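You operate a simulated robot arm through the tools that you are given. There is no shell and no other tool.

You run a simulated robot arm. Do the job below in one go: nothing can be reset, and whatever is moved stays where it is left.

JOB
Put things in order on the top of the wooden bench. At the end: the blue gauge stands where the grease jar stood; the yellow gauge stands where the blue gauge stood; the grease jar from the top of the wooden bench stands where the gold brass nut stood; the gold brass nut from the top of the wooden bench is in the grey steel tray; whatever was shut is shut again. Leave all else as you found it, and nothing knocked over.
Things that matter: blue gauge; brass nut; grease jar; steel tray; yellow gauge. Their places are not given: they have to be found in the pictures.

The check looks at the end state, three seconds after you hand in, the way a careful person would. Anything else that was tipped, shoved, dropped, spilled or broken makes it a failure.

ROBOT AND FRAMES
A 7-joint arm with a two-finger parallel gripper, fixed in place. Base frame: the origin is at the foot of the arm, x ahead of it, y to its left, z up; the work surface is at about z = 0. Lengths are in cm, angles in degrees, forces in N, time in s.
With the tool pointing down near the work surface it reaches from about 24 to 62 cm from the base axis. Its first joint turns from -66.0 to 66.0 degrees. Payload 2.6 kg.
Tool frame: the origin (TCP) lies between the finger pads and is the grasp point; the fingertips stand 3 cm ahead of it; z points along the fingers, y is the line along which they close. The gripper opens to 9.4 cm. The fingers are 2.8 cm wide and 1 cm thick; the gripper's body (5 by 9.6 cm) begins 5.5 cm behind the TCP.
Orientation is that of the tool frame in the base frame, as a unit quaternion [w, x, y, z]. With the fingers straight down and closing along the base's y, the tool's x points along the base's -x, its y along +y and its z along -z.

CONTROLS
- The arm moves only by the tool step_arm. Its argument "plan" is a list of rows, each a list of 3 entries, a list of its own where there are three numbers: the shift along the tool's x, y, z in cm, then the turn, a rotation vector about the tool's x, y, z in degrees, then the opening, from 0 (shut) to 1 (fully open). In form: [[[x, y, z], [ax, ay, az], hand], ...]. A call has 1 to 20 rows; each row shifts and turns the commanded pose from where the row before left it, along the tool's axes as they then stand. Each row takes 0.2 s and may step no farther than 5 cm and 8.6 degrees from the row before; otherwise, or with a gripper value out of range, the whole call is refused. Where a pose cannot be reached the arm comes as near as it can. A force on the tool above 40 N (or 10 N above the force at the start of the call, whichever is more), or a blocked arm, ends the call early, and 0.2 s more pass. Each finger travels about 7.2 cm/s and halts on what it meets, pressing with about 36 N; the grip force reading is that of the motor and also rises with nothing between the fingers. The clock runs only during rows and for 0.2 s after the last one: add rows that do not move to give the fingers time. It gives the time, the measured TCP pose, the force on the tool (base axes), the opening and the grip force at its end, in the units of the frame above (readings bear some noise), with the torque about the TCP (base axes, N m) and any sound that the robot's microphone picked up, and new pictures: "pictures" is both (left out), scene, wrist or none.
- Cameras (640 x 400 px; columns grow to the right, rows downward): "scene" is fixed at [3.22, 43.4, 55.45]; the picture's right is [-0.79, -0.62, 0.00], its down [-0.41, 0.52, -0.75] and it looks along [0.47, -0.59, -0.66] (base axes); focal length 222 px, centre (320, 200). "wrist" rides on the gripper at [7.6, 1.4, -10.3] in the tool frame; the picture's right is [-0.18, 0.98, 0.00], its down [-0.75, -0.14, -0.64] and it looks along [-0.63, -0.12, 0.77] (tool axes); focal length 243 px, centre (320, 200).
- measure_at(camera, pixels): for up to 12 pixels [column, row] of the newest picture of that camera ("zoom" is the newest enlarged one), the place [x, y, z] in the base frame of the surface seen there, good to about 0.3 cm. No time passes.
- zoom(camera, box): a new picture of the part [left, top, right, bottom] of that camera's present view, enlarged. No time passes.
- hand_in(): hands the job in; it is judged then, once.

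Leave the gripper open and the arm clear of the work at the hand-in unless told otherwise.

The tools are called after "Call:" as a command line: name --argument value ..., lists and objects as JSON in quotes. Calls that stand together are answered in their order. step_arm: Moves the arm, as the interface text tells. Its arguments: {"type":"object","properties":{"plan":{"type":"array","items":{"type":"array"}},"pictures":{"type":"string","enum":["both","scene","wrist","none"]}},"required":["plan"]} The other tools are called the same way: measure_at (camera, pixels) gives the place of the surface under pixels of a picture; zoom (camera, box) takes an enlarged picture of a part of a camera's view; hand_in () hands the job in.

At the start:

```text
time_s: 0.0
tool_pos: [36.07, -2.71, 39.45]
ee_rot: [0.0, 0.0, 1.0, 0.0]
force: [0.6, -0.3, -0.5]
ft_torque: [-0.02, 0.04, 0.02]
grip_width: 9.42
grip_force: 0.2
```

scene: 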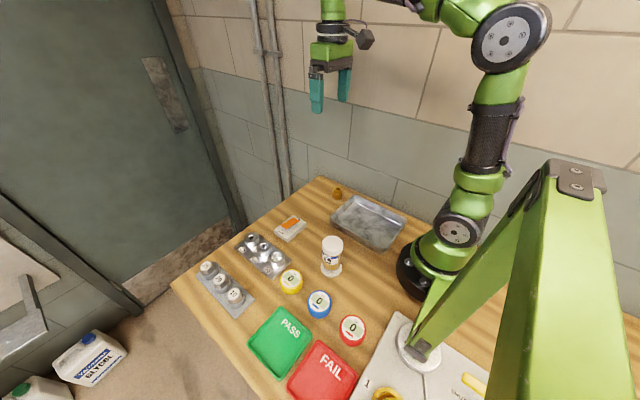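
wrist: 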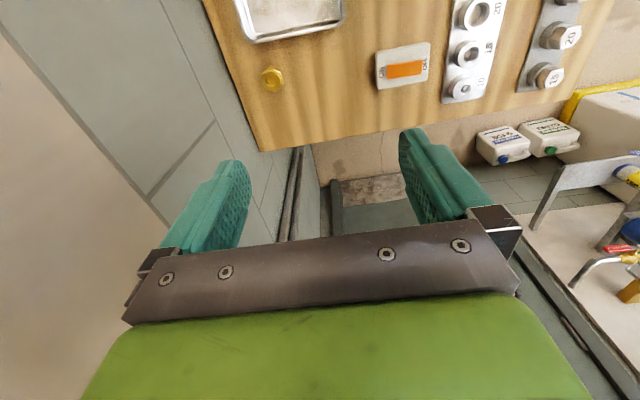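

I see a bench with a tray, a white jar, yellow, blue and red gauges, nut blocks and a brass nut at about (337,190). I'll zoom into the scene for detail before I move.

Call:
zoom --camera "scene" --box '[220, 170, 420, 300]'

Call:
zoom --camera "scene" --box '[160, 240, 500, 400]'

Call:
zoom --camera "wrist" --box '[180, 0, 640, 200]'

```text
3.08 times, centred on (320, 235) of scene
```

zoom: 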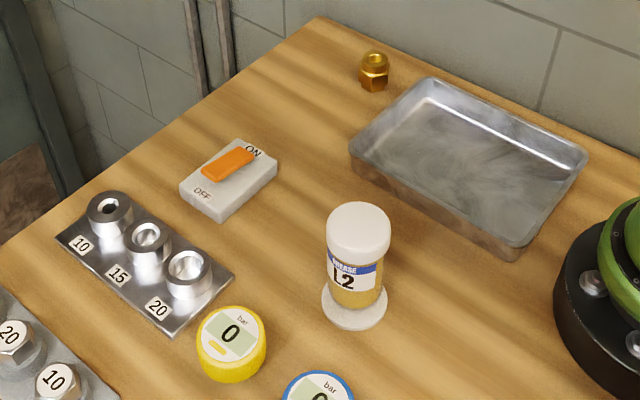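

```text
1.88 times, centred on (330, 320) of scene
```

zoom: 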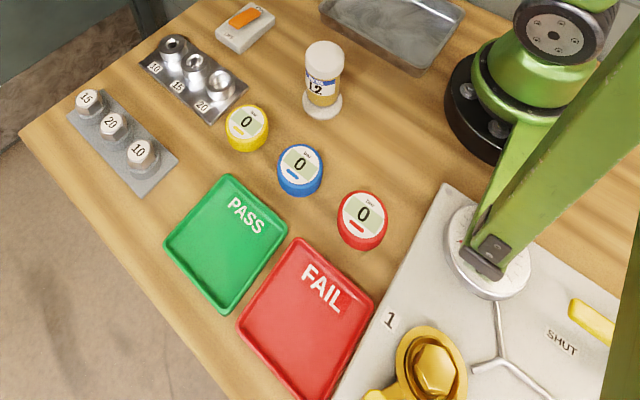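

```text
1.39 times, centred on (410, 100) of wrist
```

zoom: 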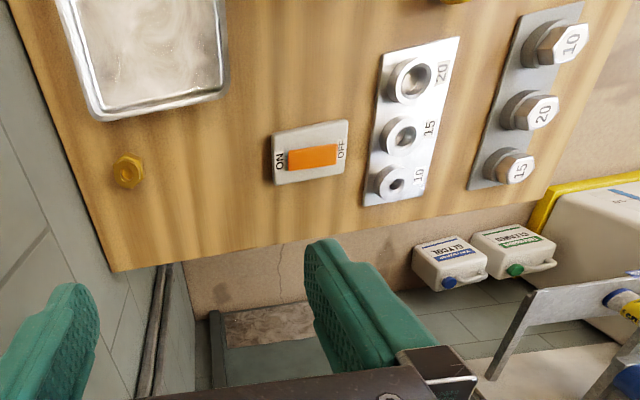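

The jar seems to stand on a white disc, and the gauges are low cylinders. I'll measure the key surfaces in the scene picture.

Call:
measure_at --camera "scene" --pixels '[[337, 189], [337, 197], [332, 243], [331, 272], [340, 268], [322, 268], [291, 279], [319, 301], [352, 327], [370, 225], [290, 225], [331, 260]]'

Call:
measure_at --camera "scene" --pixels '[[352, 196], [404, 216], [382, 250], [330, 218], [367, 215], [385, 235], [300, 232], [262, 235], [350, 275], [300, 255], [330, 285], [420, 240]]'

Call:
zoom --camera "scene" --box '[300, 225, 364, 285]'

```text
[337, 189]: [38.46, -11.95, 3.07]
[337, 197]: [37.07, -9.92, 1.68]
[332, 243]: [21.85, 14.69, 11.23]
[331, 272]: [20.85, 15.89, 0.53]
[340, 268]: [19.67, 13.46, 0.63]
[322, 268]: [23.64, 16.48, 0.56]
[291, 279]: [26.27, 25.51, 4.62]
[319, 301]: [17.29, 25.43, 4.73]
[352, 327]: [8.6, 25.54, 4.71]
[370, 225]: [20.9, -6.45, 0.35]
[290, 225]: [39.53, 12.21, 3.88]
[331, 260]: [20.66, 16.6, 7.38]
```

```text
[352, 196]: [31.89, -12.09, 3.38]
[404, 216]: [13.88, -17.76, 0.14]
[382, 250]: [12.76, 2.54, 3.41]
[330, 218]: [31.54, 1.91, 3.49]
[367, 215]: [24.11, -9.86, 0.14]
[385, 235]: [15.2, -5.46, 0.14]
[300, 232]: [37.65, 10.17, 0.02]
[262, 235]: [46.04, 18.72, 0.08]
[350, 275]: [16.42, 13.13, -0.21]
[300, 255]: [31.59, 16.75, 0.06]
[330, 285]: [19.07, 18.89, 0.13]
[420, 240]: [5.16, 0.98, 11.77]
```

```text
6.67 times, centred on (332, 255) of scene
```

zoom: 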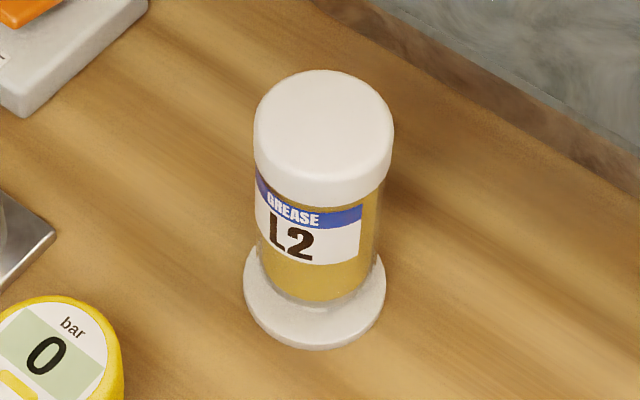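

The jar's foot disc reads about 0.5 cm high, and the nut is about 3 cm tall next to the tray. Next I'll zoom on the nut from both cameras and measure it.

Call:
zoom --camera "wrist" --box '[230, 40, 310, 110]'

Call:
measure_at --camera "wrist" --pixels '[[271, 78], [275, 75], [262, 75], [283, 80], [270, 90], [270, 67], [243, 38], [340, 22], [300, 60], [230, 80], [320, 120], [250, 110]]'

Call:
zoom --camera "scene" --box '[310, 170, 410, 255]'

```text
5.71 times, centred on (270, 75) of wrist
```

zoom: 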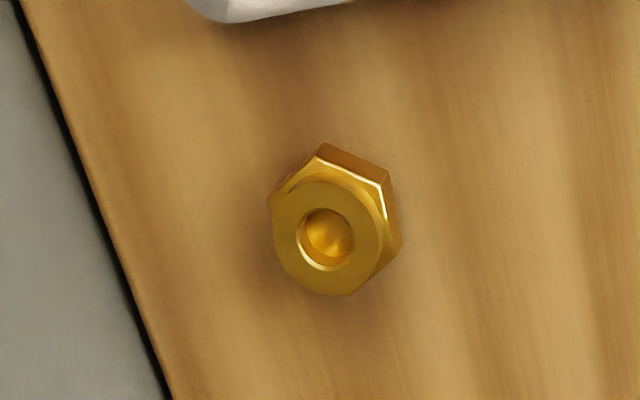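

```text
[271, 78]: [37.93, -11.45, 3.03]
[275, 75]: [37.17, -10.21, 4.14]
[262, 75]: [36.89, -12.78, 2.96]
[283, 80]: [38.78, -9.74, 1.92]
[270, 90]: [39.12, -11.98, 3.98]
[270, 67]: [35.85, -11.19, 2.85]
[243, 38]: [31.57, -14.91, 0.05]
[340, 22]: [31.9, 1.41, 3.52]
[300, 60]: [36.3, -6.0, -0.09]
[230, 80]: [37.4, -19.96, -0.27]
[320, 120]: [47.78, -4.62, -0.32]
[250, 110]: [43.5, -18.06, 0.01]
```

```text
4.71 times, centred on (360, 212) of scene
```

zoom: 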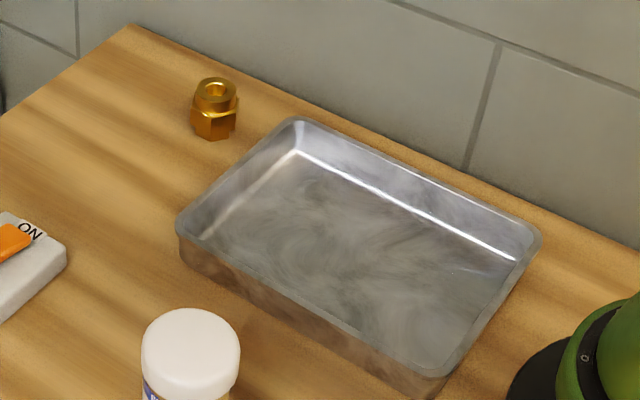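

The nut is a hex with a round collar, about 4 cm tall, near (37.8,-11.3). I'll map the neighbours of the gauges next: the PASS tray, the socket plate and the gauge rims.

Call:
measure_at --camera "scene" --pixels '[[281, 309], [314, 330], [295, 259], [273, 277], [249, 344], [318, 342], [280, 276], [301, 276], [291, 270], [308, 299], [330, 299], [319, 293]]'

Call:
zoom --camera "scene" --box '[260, 250, 380, 350]'

```text
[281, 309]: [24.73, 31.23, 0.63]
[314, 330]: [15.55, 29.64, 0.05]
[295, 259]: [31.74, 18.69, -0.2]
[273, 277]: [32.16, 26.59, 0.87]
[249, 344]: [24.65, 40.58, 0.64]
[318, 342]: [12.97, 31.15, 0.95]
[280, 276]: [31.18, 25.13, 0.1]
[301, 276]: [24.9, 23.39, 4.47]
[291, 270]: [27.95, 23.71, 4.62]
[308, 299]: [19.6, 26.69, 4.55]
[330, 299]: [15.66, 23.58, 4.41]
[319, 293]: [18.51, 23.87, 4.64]
```

```text
4.00 times, centred on (320, 300) of scene
```

zoom: 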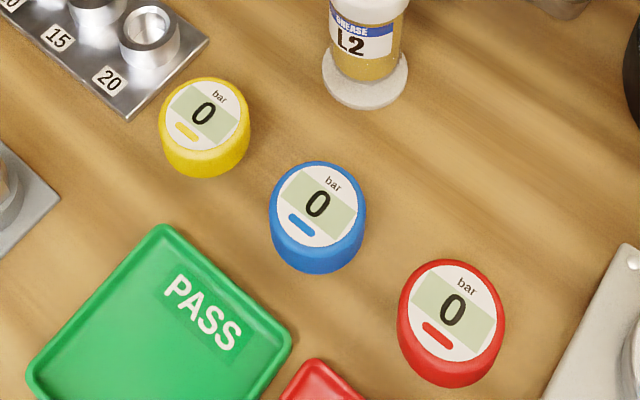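

The socket plate's near edge is at x≈32 and the PASS tray's edge at y≈30.7, so there is room to grasp. I'll start with the nut: hover above it at about (37.8,-11.3) with the fingers still closing along y, and look with the wrist camera.

Call:
step_arm --plan '[[[-0.25, -1.23, 3.6], [0, 0, 0], 1], [[-0.25, -1.23, 3.6], [0, 0, 0], 1], [[-0.25, -1.23, 3.6], [0, 0, 0], 1], [[-0.25, -1.23, 3.6], [0, 0, 0], 1], [[-0.25, -1.23, 3.6], [0, 0, 0], 1], [[-0.25, -1.23, 3.6], [0, 0, 0], 1], [[-0.25, -1.23, 3.6], [0, 0, 0], 1], [[0, 0, 0], [0, 0, 0], 1], [[0, 0, 0], [0, 0, 0], 1]]'

```text
time_s: 2.0
tool_pos: [37.87, -10.95, 14.32]
ee_rot: [0.0, 0.0, 1.0, -0.001]
force: [-1.1, -0.4, -1.1]
ft_torque: [0.0, 0.01, 0.02]
grip_width: 9.39
grip_force: 0.0
```

scene: 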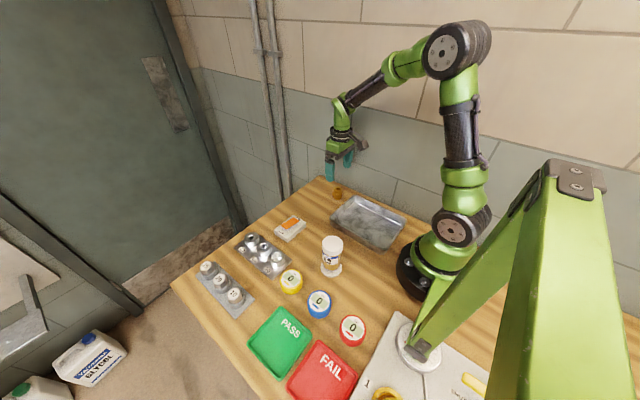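
wrist: 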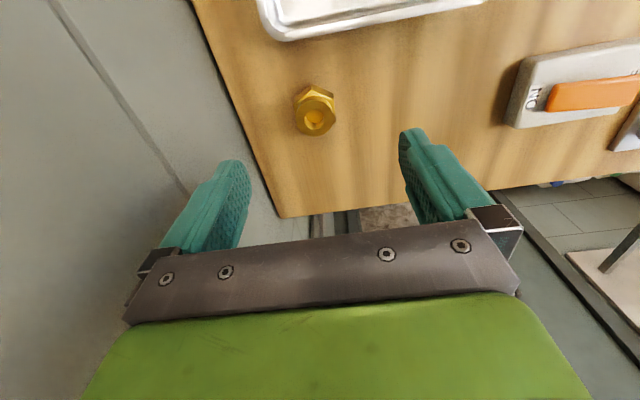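

The nut is now at about (315,112) in the wrist picture. I'll zoom and measure its top and outline.

Call:
zoom --camera "wrist" --box '[275, 70, 355, 150]'

Call:
measure_at --camera "wrist" --pixels '[[303, 106], [327, 104], [315, 103], [315, 132], [298, 115], [333, 112], [332, 95], [316, 118], [297, 100], [309, 86], [250, 150], [260, 30]]'

```text
5.00 times, centred on (315, 110) of wrist
```

zoom: 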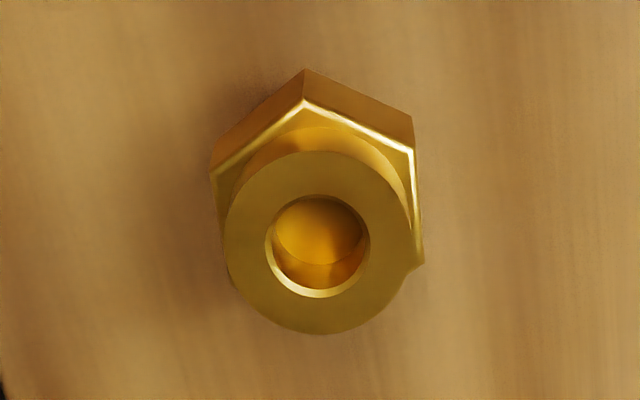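

```text
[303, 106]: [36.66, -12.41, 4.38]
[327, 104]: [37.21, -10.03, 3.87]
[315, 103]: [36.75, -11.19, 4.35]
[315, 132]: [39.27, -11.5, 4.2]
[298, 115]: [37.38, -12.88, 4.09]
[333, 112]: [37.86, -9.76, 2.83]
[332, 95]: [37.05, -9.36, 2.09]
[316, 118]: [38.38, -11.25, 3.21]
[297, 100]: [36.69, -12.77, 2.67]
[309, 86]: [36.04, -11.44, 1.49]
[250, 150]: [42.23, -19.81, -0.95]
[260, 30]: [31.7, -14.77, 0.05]
```

The nut's collar centre works out to (38.0,-11.4), its top is at z≈4.2, and two hex flats face ±y, which suits the current closing line. I'll descend partway and check the pose reading.

Call:
step_arm --plan '[[[-0.1, -0.15, 3], [0, 0, 0], 1], [[0, 0, 2], [0, 0, 0], 1], [[0, 0, 0], [0, 0, 0], 1], [[0, 0, 0], [0, 0, 0], 1]]' --pictures "wrist"

```text
time_s: 3.0
tool_pos: [37.94, -11.08, 9.38]
ee_rot: [0.001, 0.0, 1.0, 0.0]
force: [-1.0, -0.1, 0.2]
ft_torque: [-0.02, -0.02, -0.03]
grip_width: 9.4
grip_force: 0.1
```

wrist: 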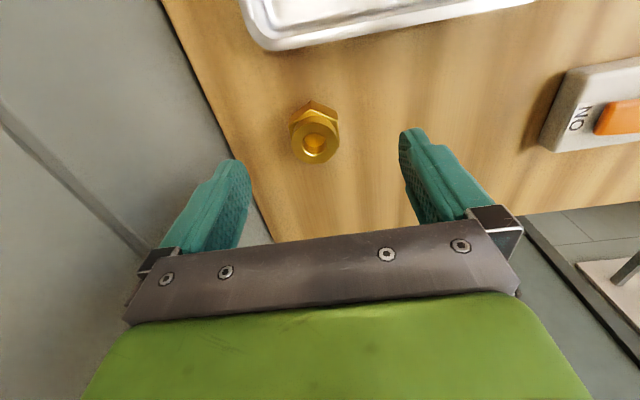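

From this picture the nut is at about (38.1,-11.5), so I'll shift 0.15 in x and -0.4 in y. Then I'll descend to TCP z≈3.4 with the fingertips just above the bench.

Call:
step_arm --plan '[[[-0.15, -0.4, 2], [0, 0, 0], 1], [[0, 0, 2], [0, 0, 0], 1], [[0, 0, 1.2], [0, 0, 0], 1], [[0, 0, 0.7], [0, 0, 0], 1], [[0, 0, 0], [0, 0, 0], 1], [[0, 0, 0], [0, 0, 0], 1]]' --pictures "both"

```text
time_s: 4.4
tool_pos: [38.23, -11.64, 3.4]
ee_rot: [0.0, 0.0, 1.0, -0.001]
force: [0.2, 0.3, -0.2]
ft_torque: [-0.01, 0.03, 0.01]
grip_width: 9.38
grip_force: 0.0
```

scene: 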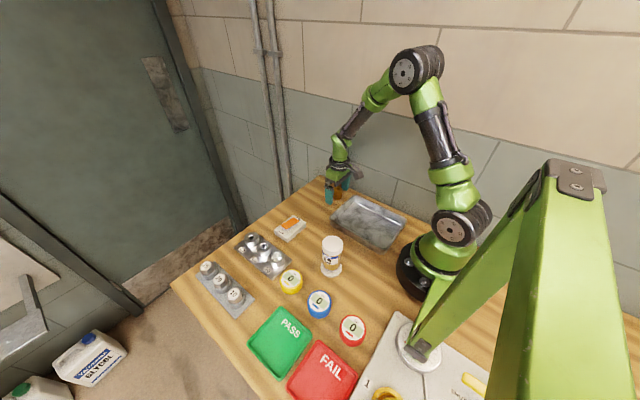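
wrist: 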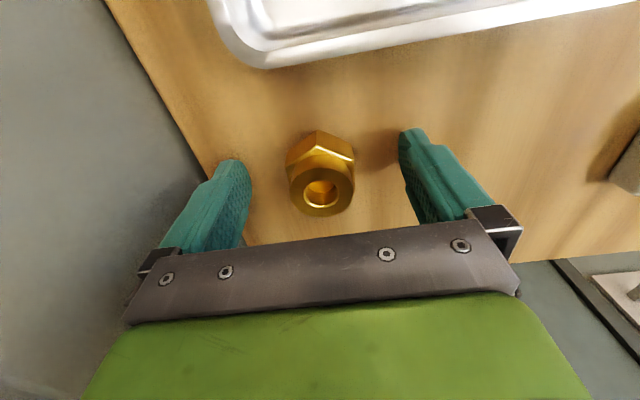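

The nut sits centred between the fingers at (321,190), with flats parallel to the pads. I'll close now.

Call:
step_arm --plan '[[[0, 0, 0], [0, 0, 0], 0.6], [[0, 0, 0], [0, 0, 0], 0.3], [[0, 0, 0], [0, 0, 0], 0], [[0, 0, 0], [0, 0, 0], 0], [[0, 0, 0], [0, 0, 0], 0]]' --pictures "wrist"

```text
time_s: 5.6
tool_pos: [38.19, -11.56, 3.51]
ee_rot: [0.0, 0.001, 1.0, 0.0]
force: [-0.5, 0.9, 0.4]
ft_torque: [0.04, 0.03, 0.0]
grip_width: 4.08
grip_force: 36.3
```

wrist: 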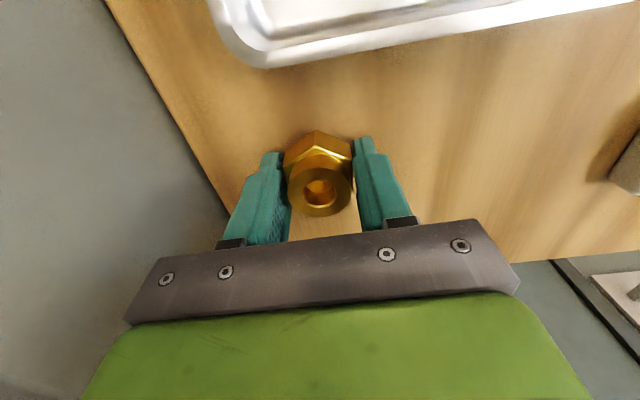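

The gripper holds at 4.08 cm with 36 N. I'll lift straight up, then carry toward the inside of the tray near (26,-5).

Call:
step_arm --plan '[[[0, 0, -1.5], [0, 0, 0], 0], [[0, 0, -3], [0, 0, 0], 0], [[0, 0, -4], [0, 0, 0], 0], [[2.4, 1.3, 0], [0, 0, 0], 0], [[2.4, 1.3, 0], [0, 0, 0], 0], [[2.4, 1.3, 0], [0, 0, 0], 0], [[2.4, 1.3, 0], [0, 0, 0], 0], [[2.4, 1.3, 0], [0, 0, 0], 0], [[0, 0, 0], [0, 0, 0], 0], [[0, 0, 0], [0, 0, 0], 0]]' --pictures "both"

```text
time_s: 7.8
tool_pos: [26.07, -5.04, 12.03]
ee_rot: [0.0, 0.0, 1.0, 0.0]
force: [0.7, 0.1, -1.9]
ft_torque: [0.03, -0.06, 0.01]
grip_width: 4.08
grip_force: 35.9
```

scene: 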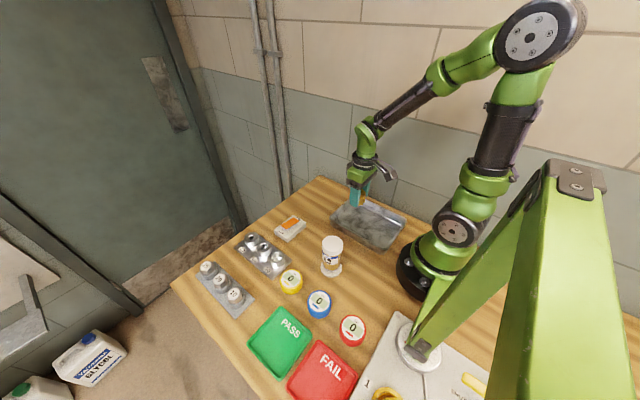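
wrist: 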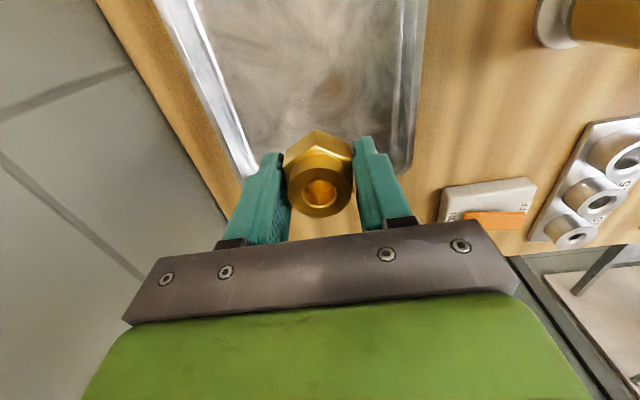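

The nut hangs at (26,-5), over the tray floor. I'll check the tray's floor edges from the scene before lowering.

Call:
measure_at --camera "wrist" --pixels '[[240, 120], [300, 60], [380, 100], [398, 150], [390, 60], [230, 100], [340, 110], [215, 90], [405, 170], [412, 100]]'

```text
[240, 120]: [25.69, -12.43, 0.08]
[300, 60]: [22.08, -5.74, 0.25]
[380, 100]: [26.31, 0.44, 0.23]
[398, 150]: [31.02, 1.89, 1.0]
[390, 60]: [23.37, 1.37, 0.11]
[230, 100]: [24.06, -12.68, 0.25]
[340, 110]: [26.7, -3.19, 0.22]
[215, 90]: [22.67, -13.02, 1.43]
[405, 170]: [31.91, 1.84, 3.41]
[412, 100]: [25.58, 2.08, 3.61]
```

The floor is at about z=0.2 and spans y -12.7 to 1.4, so the spot is well inside. I'll lower until the nut rests on it.

Call:
step_arm --plan '[[[0, 0, 3], [0, 0, 0], 0], [[0, 0, 3], [0, 0, 0], 0], [[0, 0, 1.4], [0, 0, 0], 0], [[0, 0, 0.5], [0, 0, 0], 0], [[0, 0, 0.25], [0, 0, 0], 0], [[0, 0, 0], [0, 0, 0], 0], [[0, 0, 0], [0, 0, 0], 0]]' --pictures "wrist"

```text
time_s: 9.4
tool_pos: [26.05, -5.0, 3.82]
ee_rot: [0.0, 0.0, 1.0, -0.001]
force: [-4.0, 1.9, 24.5]
ft_torque: [0.03, 0.24, 0.0]
grip_width: 4.07
grip_force: 35.9
```

wrist: 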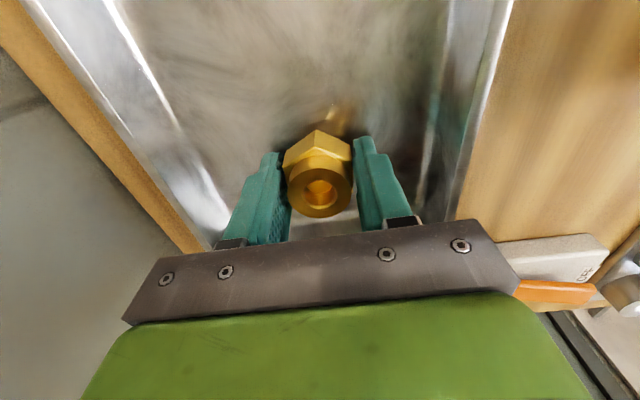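

A 24.5 N upward push means the nut is resting on the tray floor. I'll ease up slightly, open to about 7 cm, and then rise.

Call:
step_arm --plan '[[[0, 0, -0.12], [0, 0, 0], 0], [[0, 0, 0], [0, 0, 0], 0], [[0, 0, 0], [0, 0, 0], 0.55], [[0, 0, 0], [0, 0, 0], 0.75], [[0, 0, 0], [0, 0, 0], 0.75], [[0, 0, -1.5], [0, 0, 0], 0.75], [[0, 0, -3], [0, 0, 0], 0.75], [[0, 0, -4], [0, 0, 0], 0.75], [[0, 0, -4], [0, 0, 0], 0.75], [[0, 0, 0], [0, 0, 0], 0.75]]' --pictures "both"

```text
time_s: 11.6
tool_pos: [26.19, -5.16, 16.38]
ee_rot: [0.0, 0.002, 1.0, 0.0]
force: [0.5, 0.4, 0.5]
ft_torque: [0.02, 0.03, 0.0]
grip_width: 7.05
grip_force: 0.1
```

scene: 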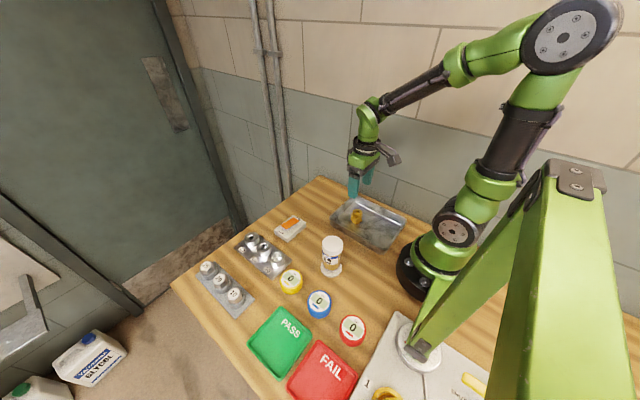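
wrist: 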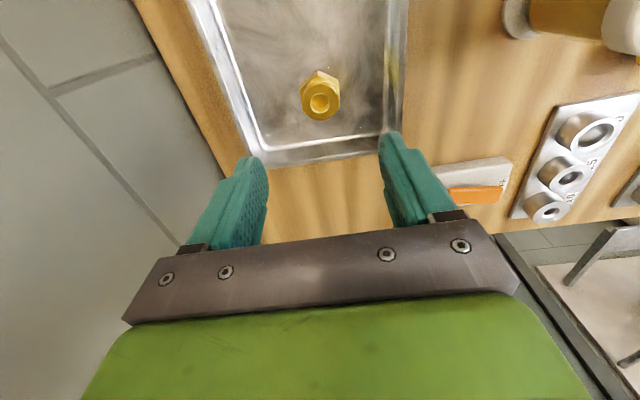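

The nut stands upright in the tray at about (319,100). Next is the jar: I'll rise and go over to about (21.5,14.8) at z≈21, with the fingers fully open.

Call:
step_arm --plan '[[[0, 0, -4.6], [0, 0, 0], 1], [[0.8, 3.3, 0], [0, 0, 0], 1], [[0.8, 3.3, 0], [0, 0, 0], 1], [[0.8, 3.3, 0], [0, 0, 0], 1], [[0.8, 3.3, 0], [0, 0, 0], 1], [[0.8, 3.3, 0], [0, 0, 0], 1], [[0.7, 3.3, 0], [0, 0, 0], 1], [[0, 0, 0], [0, 0, 0], 1], [[0, 0, 0], [0, 0, 0], 1]]' --pictures "both"

```text
time_s: 13.6
tool_pos: [21.26, 14.87, 20.9]
ee_rot: [0.0, 0.0, 1.0, 0.0]
force: [0.1, 0.3, 0.4]
ft_torque: [0.0, 0.03, 0.0]
grip_width: 9.41
grip_force: 0.0
```

scene: 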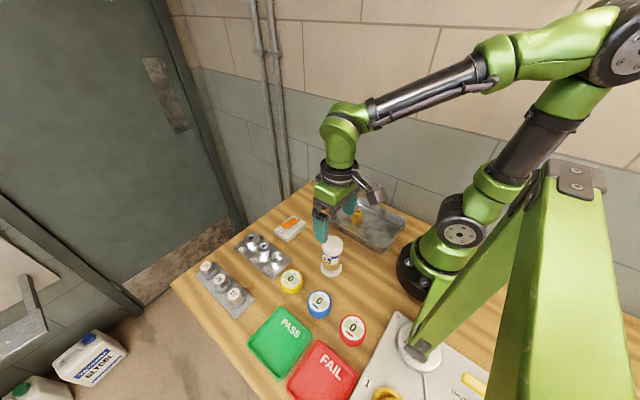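
wrist: 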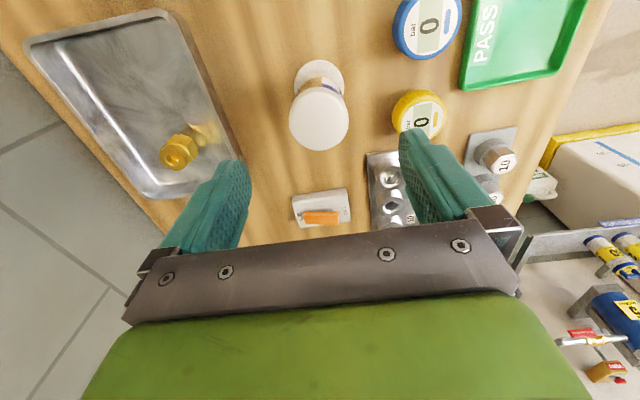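

The jar's cap is at about (319,118), almost straight under the tool. I'll measure the cap, the disc, and the gauges from here too.

Call:
zoom --camera "wrist" --box '[270, 50, 370, 160]'

Call:
measure_at --camera "wrist" --pixels '[[319, 118], [291, 118], [348, 118], [319, 90], [319, 148], [319, 64], [297, 75], [342, 75], [420, 115], [427, 27], [395, 30], [459, 30]]'

```text
3.64 times, centred on (320, 105) of wrist
```

zoom: 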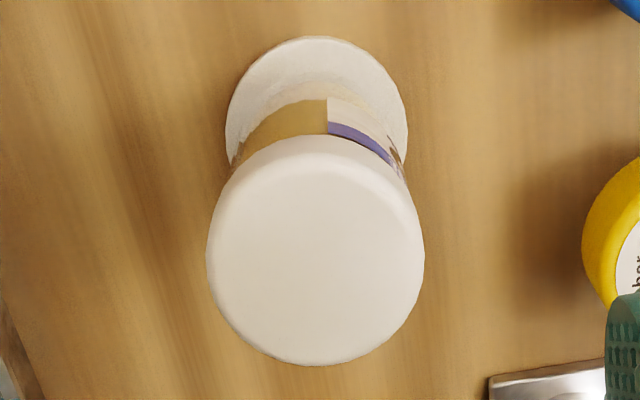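

```text
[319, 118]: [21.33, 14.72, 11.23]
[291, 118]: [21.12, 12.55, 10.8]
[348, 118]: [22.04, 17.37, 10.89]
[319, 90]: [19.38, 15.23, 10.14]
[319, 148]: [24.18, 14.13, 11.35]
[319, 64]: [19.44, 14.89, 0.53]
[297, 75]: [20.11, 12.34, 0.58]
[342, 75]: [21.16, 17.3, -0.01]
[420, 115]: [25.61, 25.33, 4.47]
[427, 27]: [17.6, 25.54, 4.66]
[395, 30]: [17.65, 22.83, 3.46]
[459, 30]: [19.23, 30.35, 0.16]
```

The jar's axis is at (21.35,14.7), the cap is about 5 cm across from z≈9.3 to 11.2, and the foot disc is 5.9 cm across. I'll align and lower to z≈6.7 so the pads meet the body below the cap.

Call:
step_arm --plan '[[[-0.1, -0.15, 2], [0, 0, 0], 1], [[0, 0, 3.2], [0, 0, 0], 1], [[0, 0, 3], [0, 0, 0], 1], [[0, 0, 3], [0, 0, 0], 1], [[0, 0, 2], [0, 0, 0], 1], [[0, 0, 1], [0, 0, 0], 1], [[0, 0, 0], [0, 0, 0], 1], [[0, 0, 0], [0, 0, 0], 1]]' --pictures "both"

```text
time_s: 15.4
tool_pos: [21.41, 14.47, 6.74]
ee_rot: [0.0, 0.0, 1.0, 0.0]
force: [-0.7, -0.2, 0.0]
ft_torque: [-0.01, 0.0, 0.01]
grip_width: 9.42
grip_force: 0.0
```

scene: 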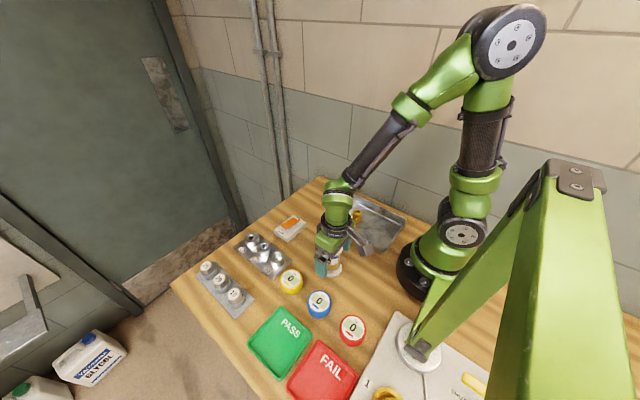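
wrist: 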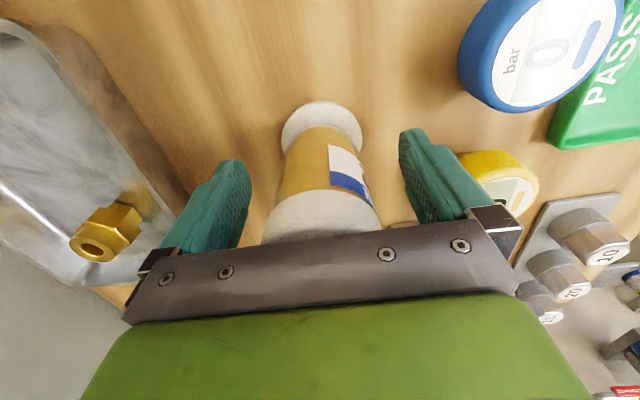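

The jar is centred between the open fingers, with its body at about (325,165). I'll close in small stages.

Call:
step_arm --plan '[[[0, 0, 0], [0, 0, 0], 0.8], [[0, 0, 0], [0, 0, 0], 0.65], [[0, 0, 0], [0, 0, 0], 0.58], [[0, 0, 0], [0, 0, 0], 0.54], [[0, 0, 0], [0, 0, 0], 0.5], [[0, 0, 0], [0, 0, 0], 0.4], [[0, 0, 0], [0, 0, 0], 0.2], [[0, 0, 0], [0, 0, 0], 0], [[0, 0, 0], [0, 0, 0], 0]]' --pictures "wrist"

```text
time_s: 17.4
tool_pos: [21.34, 14.42, 6.84]
ee_rot: [0.0, 0.0, 1.0, 0.0]
force: [0.4, 0.7, -0.5]
ft_torque: [0.04, -0.01, 0.0]
grip_width: 5.52
grip_force: 35.6
```

wrist: 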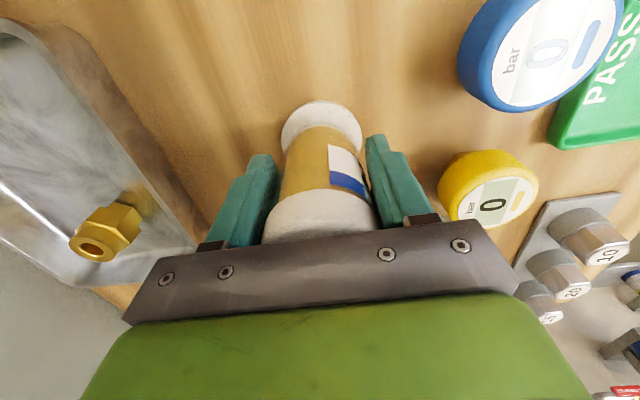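

The grip reads 5.52 cm, so the pads seem to bear on the cap edge. I'll lift a little and check whether the whole jar and its foot disc come along.

Call:
step_arm --plan '[[[0, 0, -0.5], [0, 0, 0], 0], [[0, 0, -0.5], [0, 0, 0], 0], [[0, 0, 0], [0, 0, 0], 0], [[0, 0, 0], [0, 0, 0], 0]]' --pictures "both"

Call:
zoom --camera "scene" --box '[290, 210, 370, 290]'

Call:
zoom --camera "wrist" --box '[230, 80, 410, 250]'

```text
time_s: 18.4
tool_pos: [21.45, 14.75, 7.77]
ee_rot: [0.0, 0.001, 1.0, 0.0]
force: [-0.3, 0.6, -1.5]
ft_torque: [-0.02, 0.02, -0.01]
grip_width: 5.47
grip_force: 36.3
```

scene: 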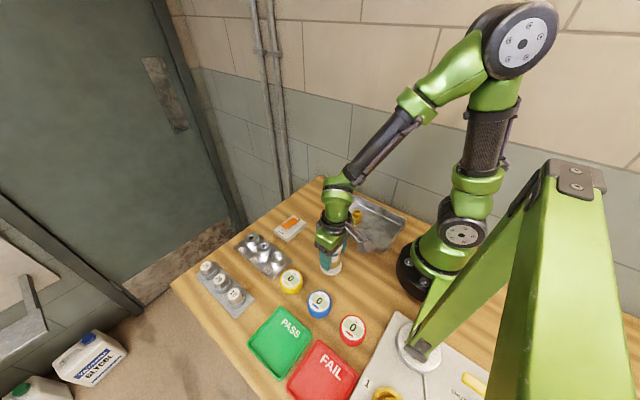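
wrist: 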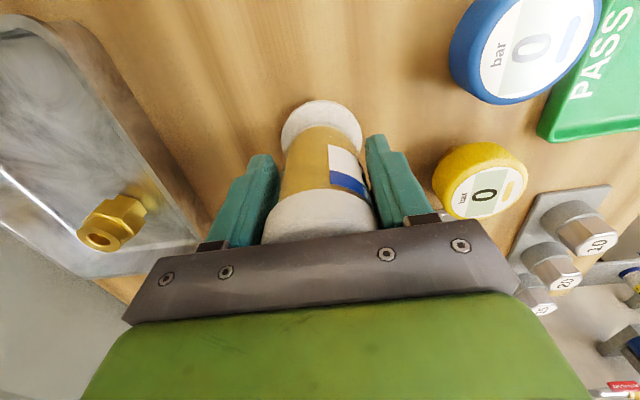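

```text
5.00 times, centred on (330, 250) of scene
```

zoom: 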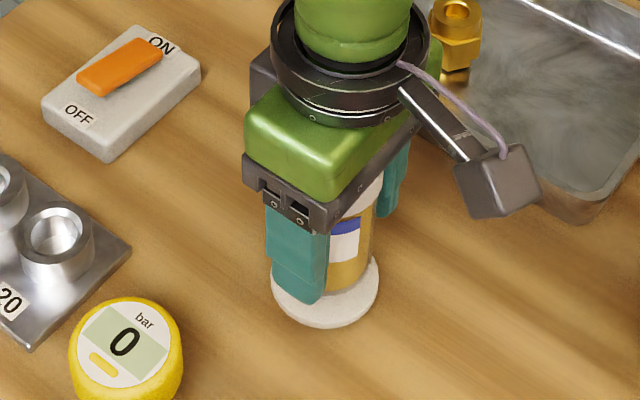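

```text
2.35 times, centred on (320, 165) of wrist
```

zoom: 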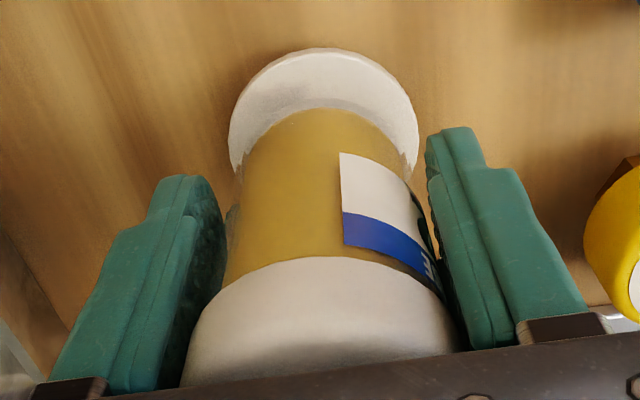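

The foot disc kept its place relative to the fingers in the wrist picture, so it is part of the jar and it all rises together. I'll lift to a safe height and carry it to the nut's old spot, (38.0,-11.5).

Call:
step_arm --plan '[[[0, 0, -2], [0, 0, 0], 0], [[0, 0, -3], [0, 0, 0], 0], [[0, 0, -3], [0, 0, 0], 0], [[0, 0, -2], [0, 0, 0], 0], [[-0.8, -1.3, 0], [0, 0, 0], 0], [[-1.5, -2.4, 0], [0, 0, 0], 0], [[-1.6, -2.5, 0], [0, 0, 0], 0], [[-1.6, -2.5, 0], [0, 0, 0], 0], [[-1.6, -2.5, 0], [0, 0, 0], 0], [[-1.6, -2.5, 0], [0, 0, 0], 0], [[-1.6, -2.5, 0], [0, 0, 0], 0], [[-1.6, -2.5, 0], [0, 0, 0], 0], [[-1.6, -2.5, 0], [0, 0, 0], 0], [[-1.5, -2.5, 0], [0, 0, 0], 0], [[-1.0, -1.6, 0], [0, 0, 0], 0], [[-0.6, -0.85, 0], [0, 0, 0], 0], [[0, 0, 0], [0, 0, 0], 0], [[0, 0, 0], [0, 0, 0], 0]]' --pictures "both"

```text
time_s: 22.2
tool_pos: [38.11, -11.74, 17.72]
ee_rot: [0.0, 0.0, 1.0, 0.0]
force: [0.2, -0.6, -1.3]
ft_torque: [0.0, 0.01, -0.01]
grip_width: 5.46
grip_force: 36.1
```

scene: 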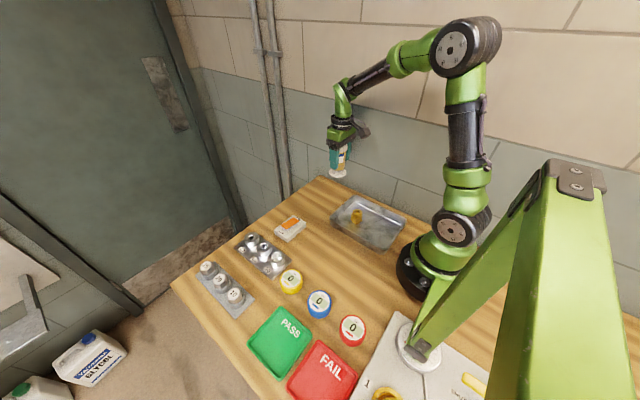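
wrist: 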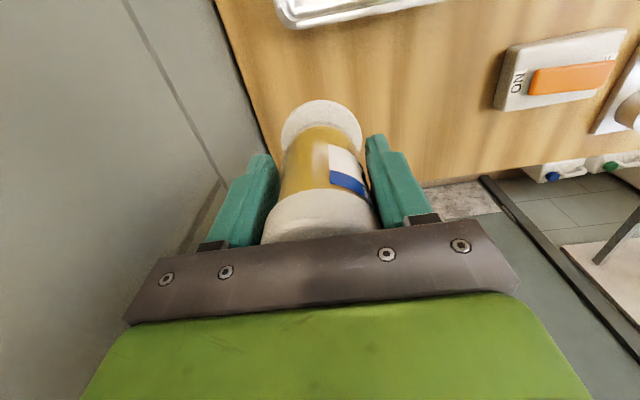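

The jar hangs upright over (38.1,-11.6). I'll lower it most of the way and stop just above the bench.

Call:
step_arm --plan '[[[0, 0, 2], [0, 0, 0], 0], [[0, 0, 3], [0, 0, 0], 0], [[0, 0, 3], [0, 0, 0], 0], [[0, 0, 1.8], [0, 0, 0], 0], [[0, 0, 0.8], [0, 0, 0], 0], [[0, 0, 0.3], [0, 0, 0], 0], [[0, 0, 0], [0, 0, 0], 0]]' --pictures "both"

```text
time_s: 23.8
tool_pos: [37.97, -11.68, 6.82]
ee_rot: [0.0, 0.0, 1.0, 0.0]
force: [0.1, -0.1, -2.2]
ft_torque: [0.02, -0.02, 0.01]
grip_width: 5.46
grip_force: 36.2
```

scene: 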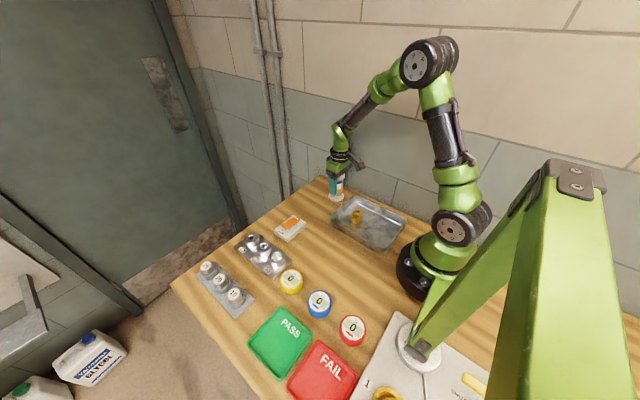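
wrist: 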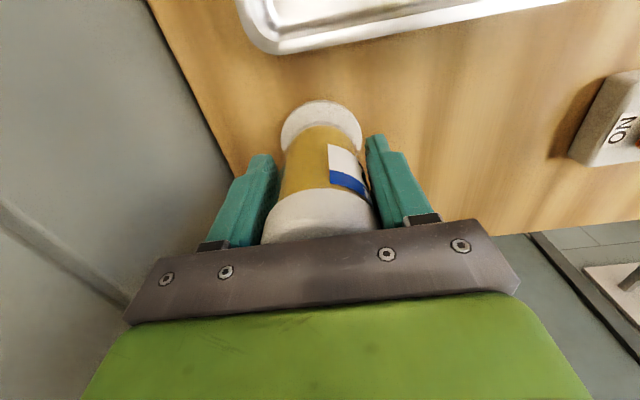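

No contact yet: the force is still the hanging weight. I'll lower in fine steps until the force shows the disc on the bench.

Call:
step_arm --plan '[[[0, 0, 0.1], [0, 0, 0], 0], [[0, 0, 0.1], [0, 0, 0], 0], [[0, 0, 0], [0, 0, 0], 0]]' --pictures "none"

```text
time_s: 24.6
tool_pos: [38.18, -11.49, 6.64]
ee_rot: [0.001, 0.0, 1.0, 0.0]
force: [-2.9, 2.1, 12.3]
ft_torque: [0.03, 0.03, -0.01]
grip_width: 5.45
grip_force: 36.4
```

Force is now +12 N, so the jar is on the bench. I'll ease off a hair, open gently, and rise straight up clear of the cap.

Call:
step_arm --plan '[[[0, 0, -0.06], [0, 0, 0], 0], [[0, 0, 0], [0, 0, 0], 0.6], [[0, 0, 0], [0, 0, 0], 0.7], [[0, 0, 0], [0, 0, 0], 0.95], [[0, 0, 0], [0, 0, 0], 0.95], [[0, 0, -1.5], [0, 0, 0], 0.95], [[0, 0, -3], [0, 0, 0], 0.95], [[0, 0, -4], [0, 0, 0], 0.95], [[0, 0, -4], [0, 0, 0], 0.95], [[0, 0, -3], [0, 0, 0], 0.95], [[0, 0, 0], [0, 0, 0], 0.95]]' --pictures "both"

```text
time_s: 27.0
tool_pos: [38.16, -11.57, 22.15]
ee_rot: [0.0, 0.0, 1.0, 0.0]
force: [0.4, 0.2, -0.2]
ft_torque: [-0.04, -0.04, -0.02]
grip_width: 8.93
grip_force: 0.1
```

scene: 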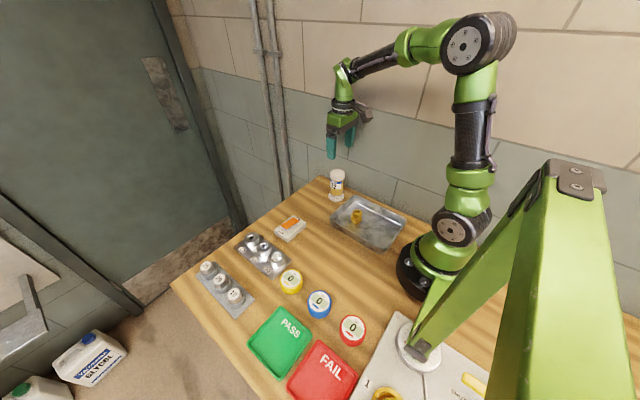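
wrist: 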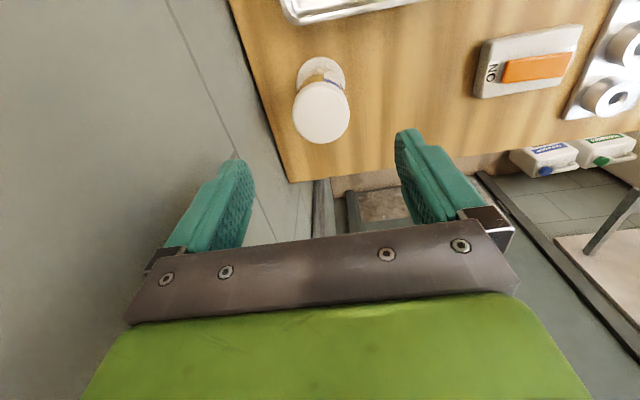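

The jar stands upright at the nut's old spot. Before going to the blue gauge I'll check the green post on the scene's right side (foot at about (418,347), top at about (577,178)) for clearance.

Call:
measure_at --camera "scene" --pixels '[[418, 347], [425, 330], [470, 280], [540, 220], [577, 178], [560, 300], [610, 300], [400, 325], [385, 395], [352, 327], [319, 301], [291, 279]]'

Call:
zoom --camera "scene" --box '[380, 140, 640, 400]'

```text
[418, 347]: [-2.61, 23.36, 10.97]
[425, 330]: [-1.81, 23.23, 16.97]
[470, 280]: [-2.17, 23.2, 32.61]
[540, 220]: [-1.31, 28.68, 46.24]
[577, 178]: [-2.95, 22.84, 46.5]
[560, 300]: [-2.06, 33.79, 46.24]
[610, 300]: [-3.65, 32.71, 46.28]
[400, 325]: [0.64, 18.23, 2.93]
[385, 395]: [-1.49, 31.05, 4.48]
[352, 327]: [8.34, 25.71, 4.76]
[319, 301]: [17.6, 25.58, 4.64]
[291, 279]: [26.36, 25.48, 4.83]
```

```text
1.54 times, centred on (510, 270) of scene
```

zoom: 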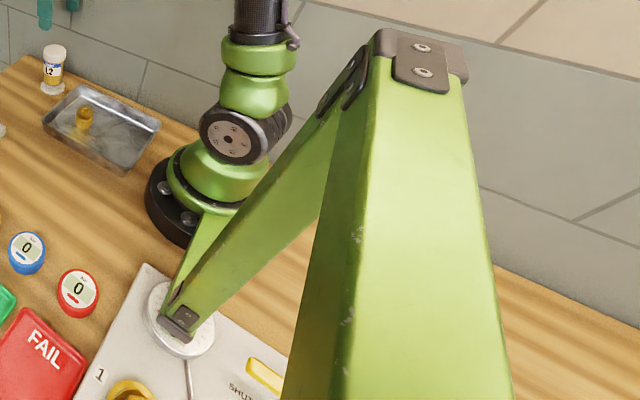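

The post is at x<0 and about 20 cm from the gauge, so the way is clear. I'll go over to the blue gauge at about (17.5,25.5), staying high.

Call:
step_arm --plan '[[[1.87, 3.36, 0], [0, 0, 0], 0.95], [[1.87, 3.36, 0], [0, 0, 0], 0.95], [[1.87, 3.36, 0], [0, 0, 0], 0.95], [[1.87, 3.36, 0], [0, 0, 0], 0.95], [[1.87, 3.36, 0], [0, 0, 0], 0.95], [[1.87, 3.36, 0], [0, 0, 0], 0.95], [[1.87, 3.36, 0], [0, 0, 0], 0.95], [[1.87, 3.36, 0], [0, 0, 0], 0.95], [[1.87, 3.36, 0], [0, 0, 0], 0.95], [[1.87, 3.36, 0], [0, 0, 0], 0.95], [[1.87, 3.36, 0], [0, 0, 0], 0.95], [[0, 0, 0], [0, 0, 0], 0.95], [[0, 0, 0], [0, 0, 0], 0.95]]' --pictures "both"

```text
time_s: 29.8
tool_pos: [17.47, 25.32, 22.26]
ee_rot: [-0.001, 0.0, 1.0, -0.001]
force: [0.0, 0.8, 0.5]
ft_torque: [0.0, -0.01, -0.01]
grip_width: 8.94
grip_force: 0.0
```

scene: 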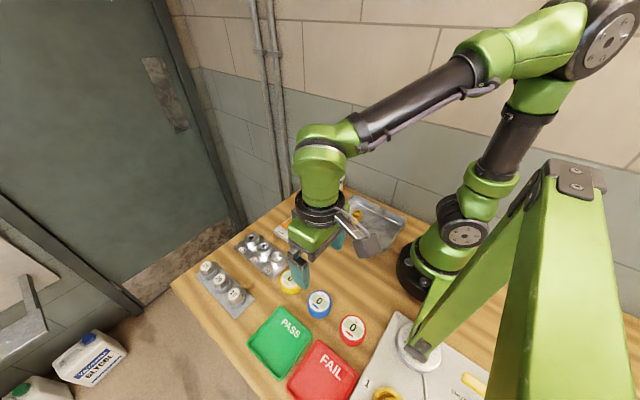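
wrist: 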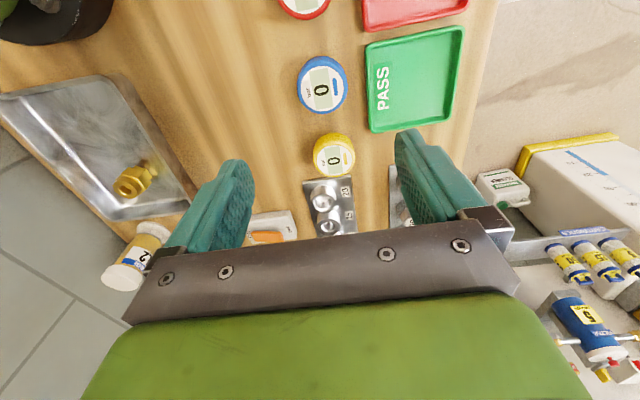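

The blue gauge shows at (322,86), yellow at (334,155), and the PASS tray is to the right. I'll zoom and measure them accurately.

Call:
zoom --camera "wrist" --box '[270, 40, 480, 190]'

Call:
measure_at --camera "wrist" --pixels '[[322, 88], [300, 88], [345, 88], [322, 66], [322, 110], [334, 157], [315, 157], [353, 157], [334, 138], [334, 175], [368, 90], [375, 128]]'

```text
2.67 times, centred on (375, 115) of wrist
```

zoom: 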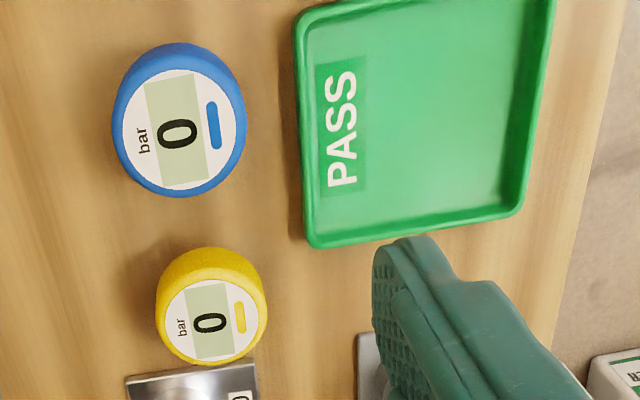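

```text
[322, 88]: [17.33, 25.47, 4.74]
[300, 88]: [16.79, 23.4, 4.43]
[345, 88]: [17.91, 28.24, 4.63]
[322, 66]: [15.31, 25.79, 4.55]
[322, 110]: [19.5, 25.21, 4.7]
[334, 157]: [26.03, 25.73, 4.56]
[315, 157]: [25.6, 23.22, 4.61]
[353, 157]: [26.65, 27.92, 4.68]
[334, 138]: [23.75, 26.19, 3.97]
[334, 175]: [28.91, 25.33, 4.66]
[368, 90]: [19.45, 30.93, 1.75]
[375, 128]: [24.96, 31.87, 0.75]
```

Blue's centre is (17.39,25.55) and yellow's is (26.3,25.5), tops at z≈4.7; the PASS rim is at y≈30.8, up to about 1.7 high. I'll narrow the opening to 7 cm and go down to z≈10 over blue for a check.

Call:
step_arm --plan '[[[0.11, 0.15, 2], [0, 0, 0], 0.745], [[0, 0, 4], [0, 0, 0], 0.745], [[0, 0, 4], [0, 0, 0], 0.745], [[0, 0, 2], [0, 0, 0], 0.745], [[0, 0, 0], [0, 0, 0], 0.745], [[0, 0, 0], [0, 0, 0], 0.745]]' --pictures "both"

```text
time_s: 31.2
tool_pos: [17.18, 25.43, 10.26]
ee_rot: [0.0, 0.001, 1.0, 0.0]
force: [-0.3, 0.1, 0.7]
ft_torque: [-0.03, -0.02, -0.02]
grip_width: 7.02
grip_force: 0.2
```

scene: 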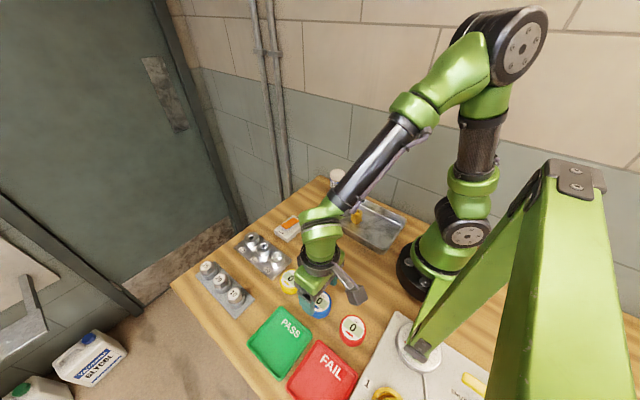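
wrist: 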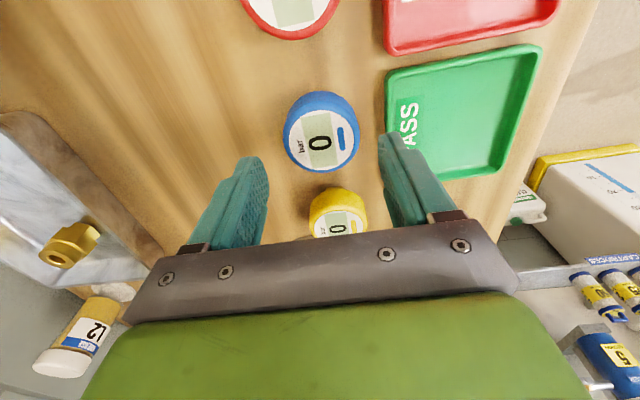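

Blue's face is centred at about (321,138), which agrees with (17.3,25.6). I'll lower to TCP z≈4.7, so the tips are at about 1.7 and above the PASS rim.

Call:
step_arm --plan '[[[0.06, 0.03, 2], [0, 0, 0], 0.745], [[0, 0, 2], [0, 0, 0], 0.745], [[0, 0, 1], [0, 0, 0], 0.745], [[0, 0, 0.5], [0, 0, 0], 0.745], [[0, 0, 0], [0, 0, 0], 0.745], [[0, 0, 0], [0, 0, 0], 0.745]]' --pictures "both"

Call:
zoom --camera "wrist" --box '[220, 100, 440, 260]'

Call:
zoom --camera "scene" --box '[260, 250, 380, 350]'

```text
time_s: 32.6
tool_pos: [17.21, 25.48, 4.62]
ee_rot: [0.0, 0.0, 1.0, 0.0]
force: [0.4, -0.5, 0.4]
ft_torque: [0.01, 0.01, 0.01]
grip_width: 6.99
grip_force: 0.0
```

scene: 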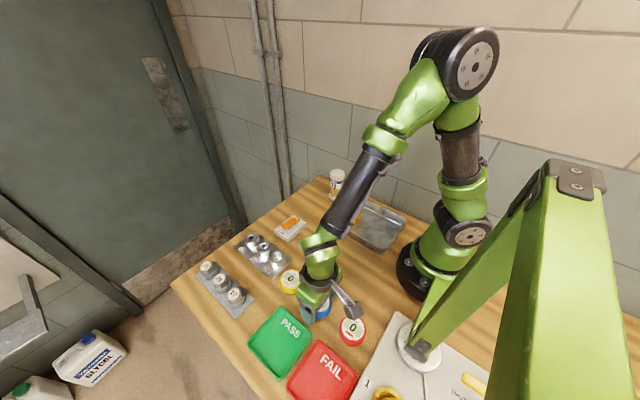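
wrist: 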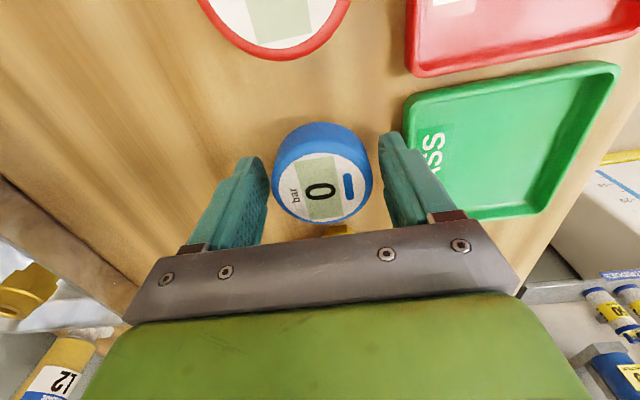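

```text
2.50 times, centred on (330, 180) of wrist
```

zoom: 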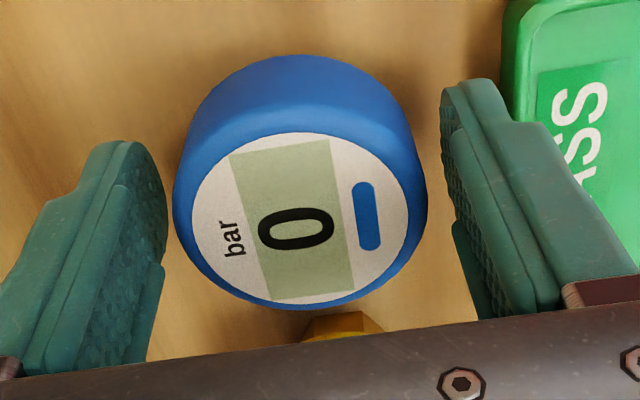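

```text
4.00 times, centred on (320, 300) of scene
```

zoom: 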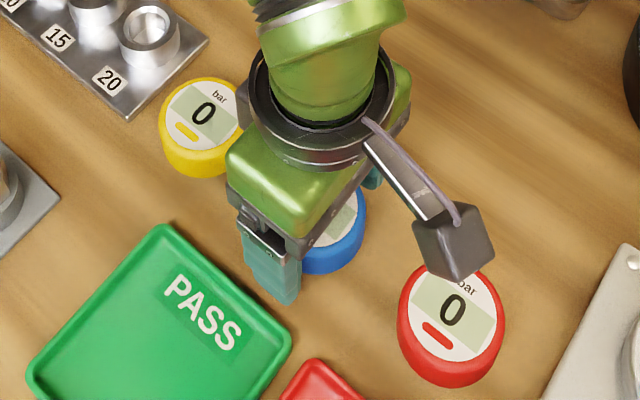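

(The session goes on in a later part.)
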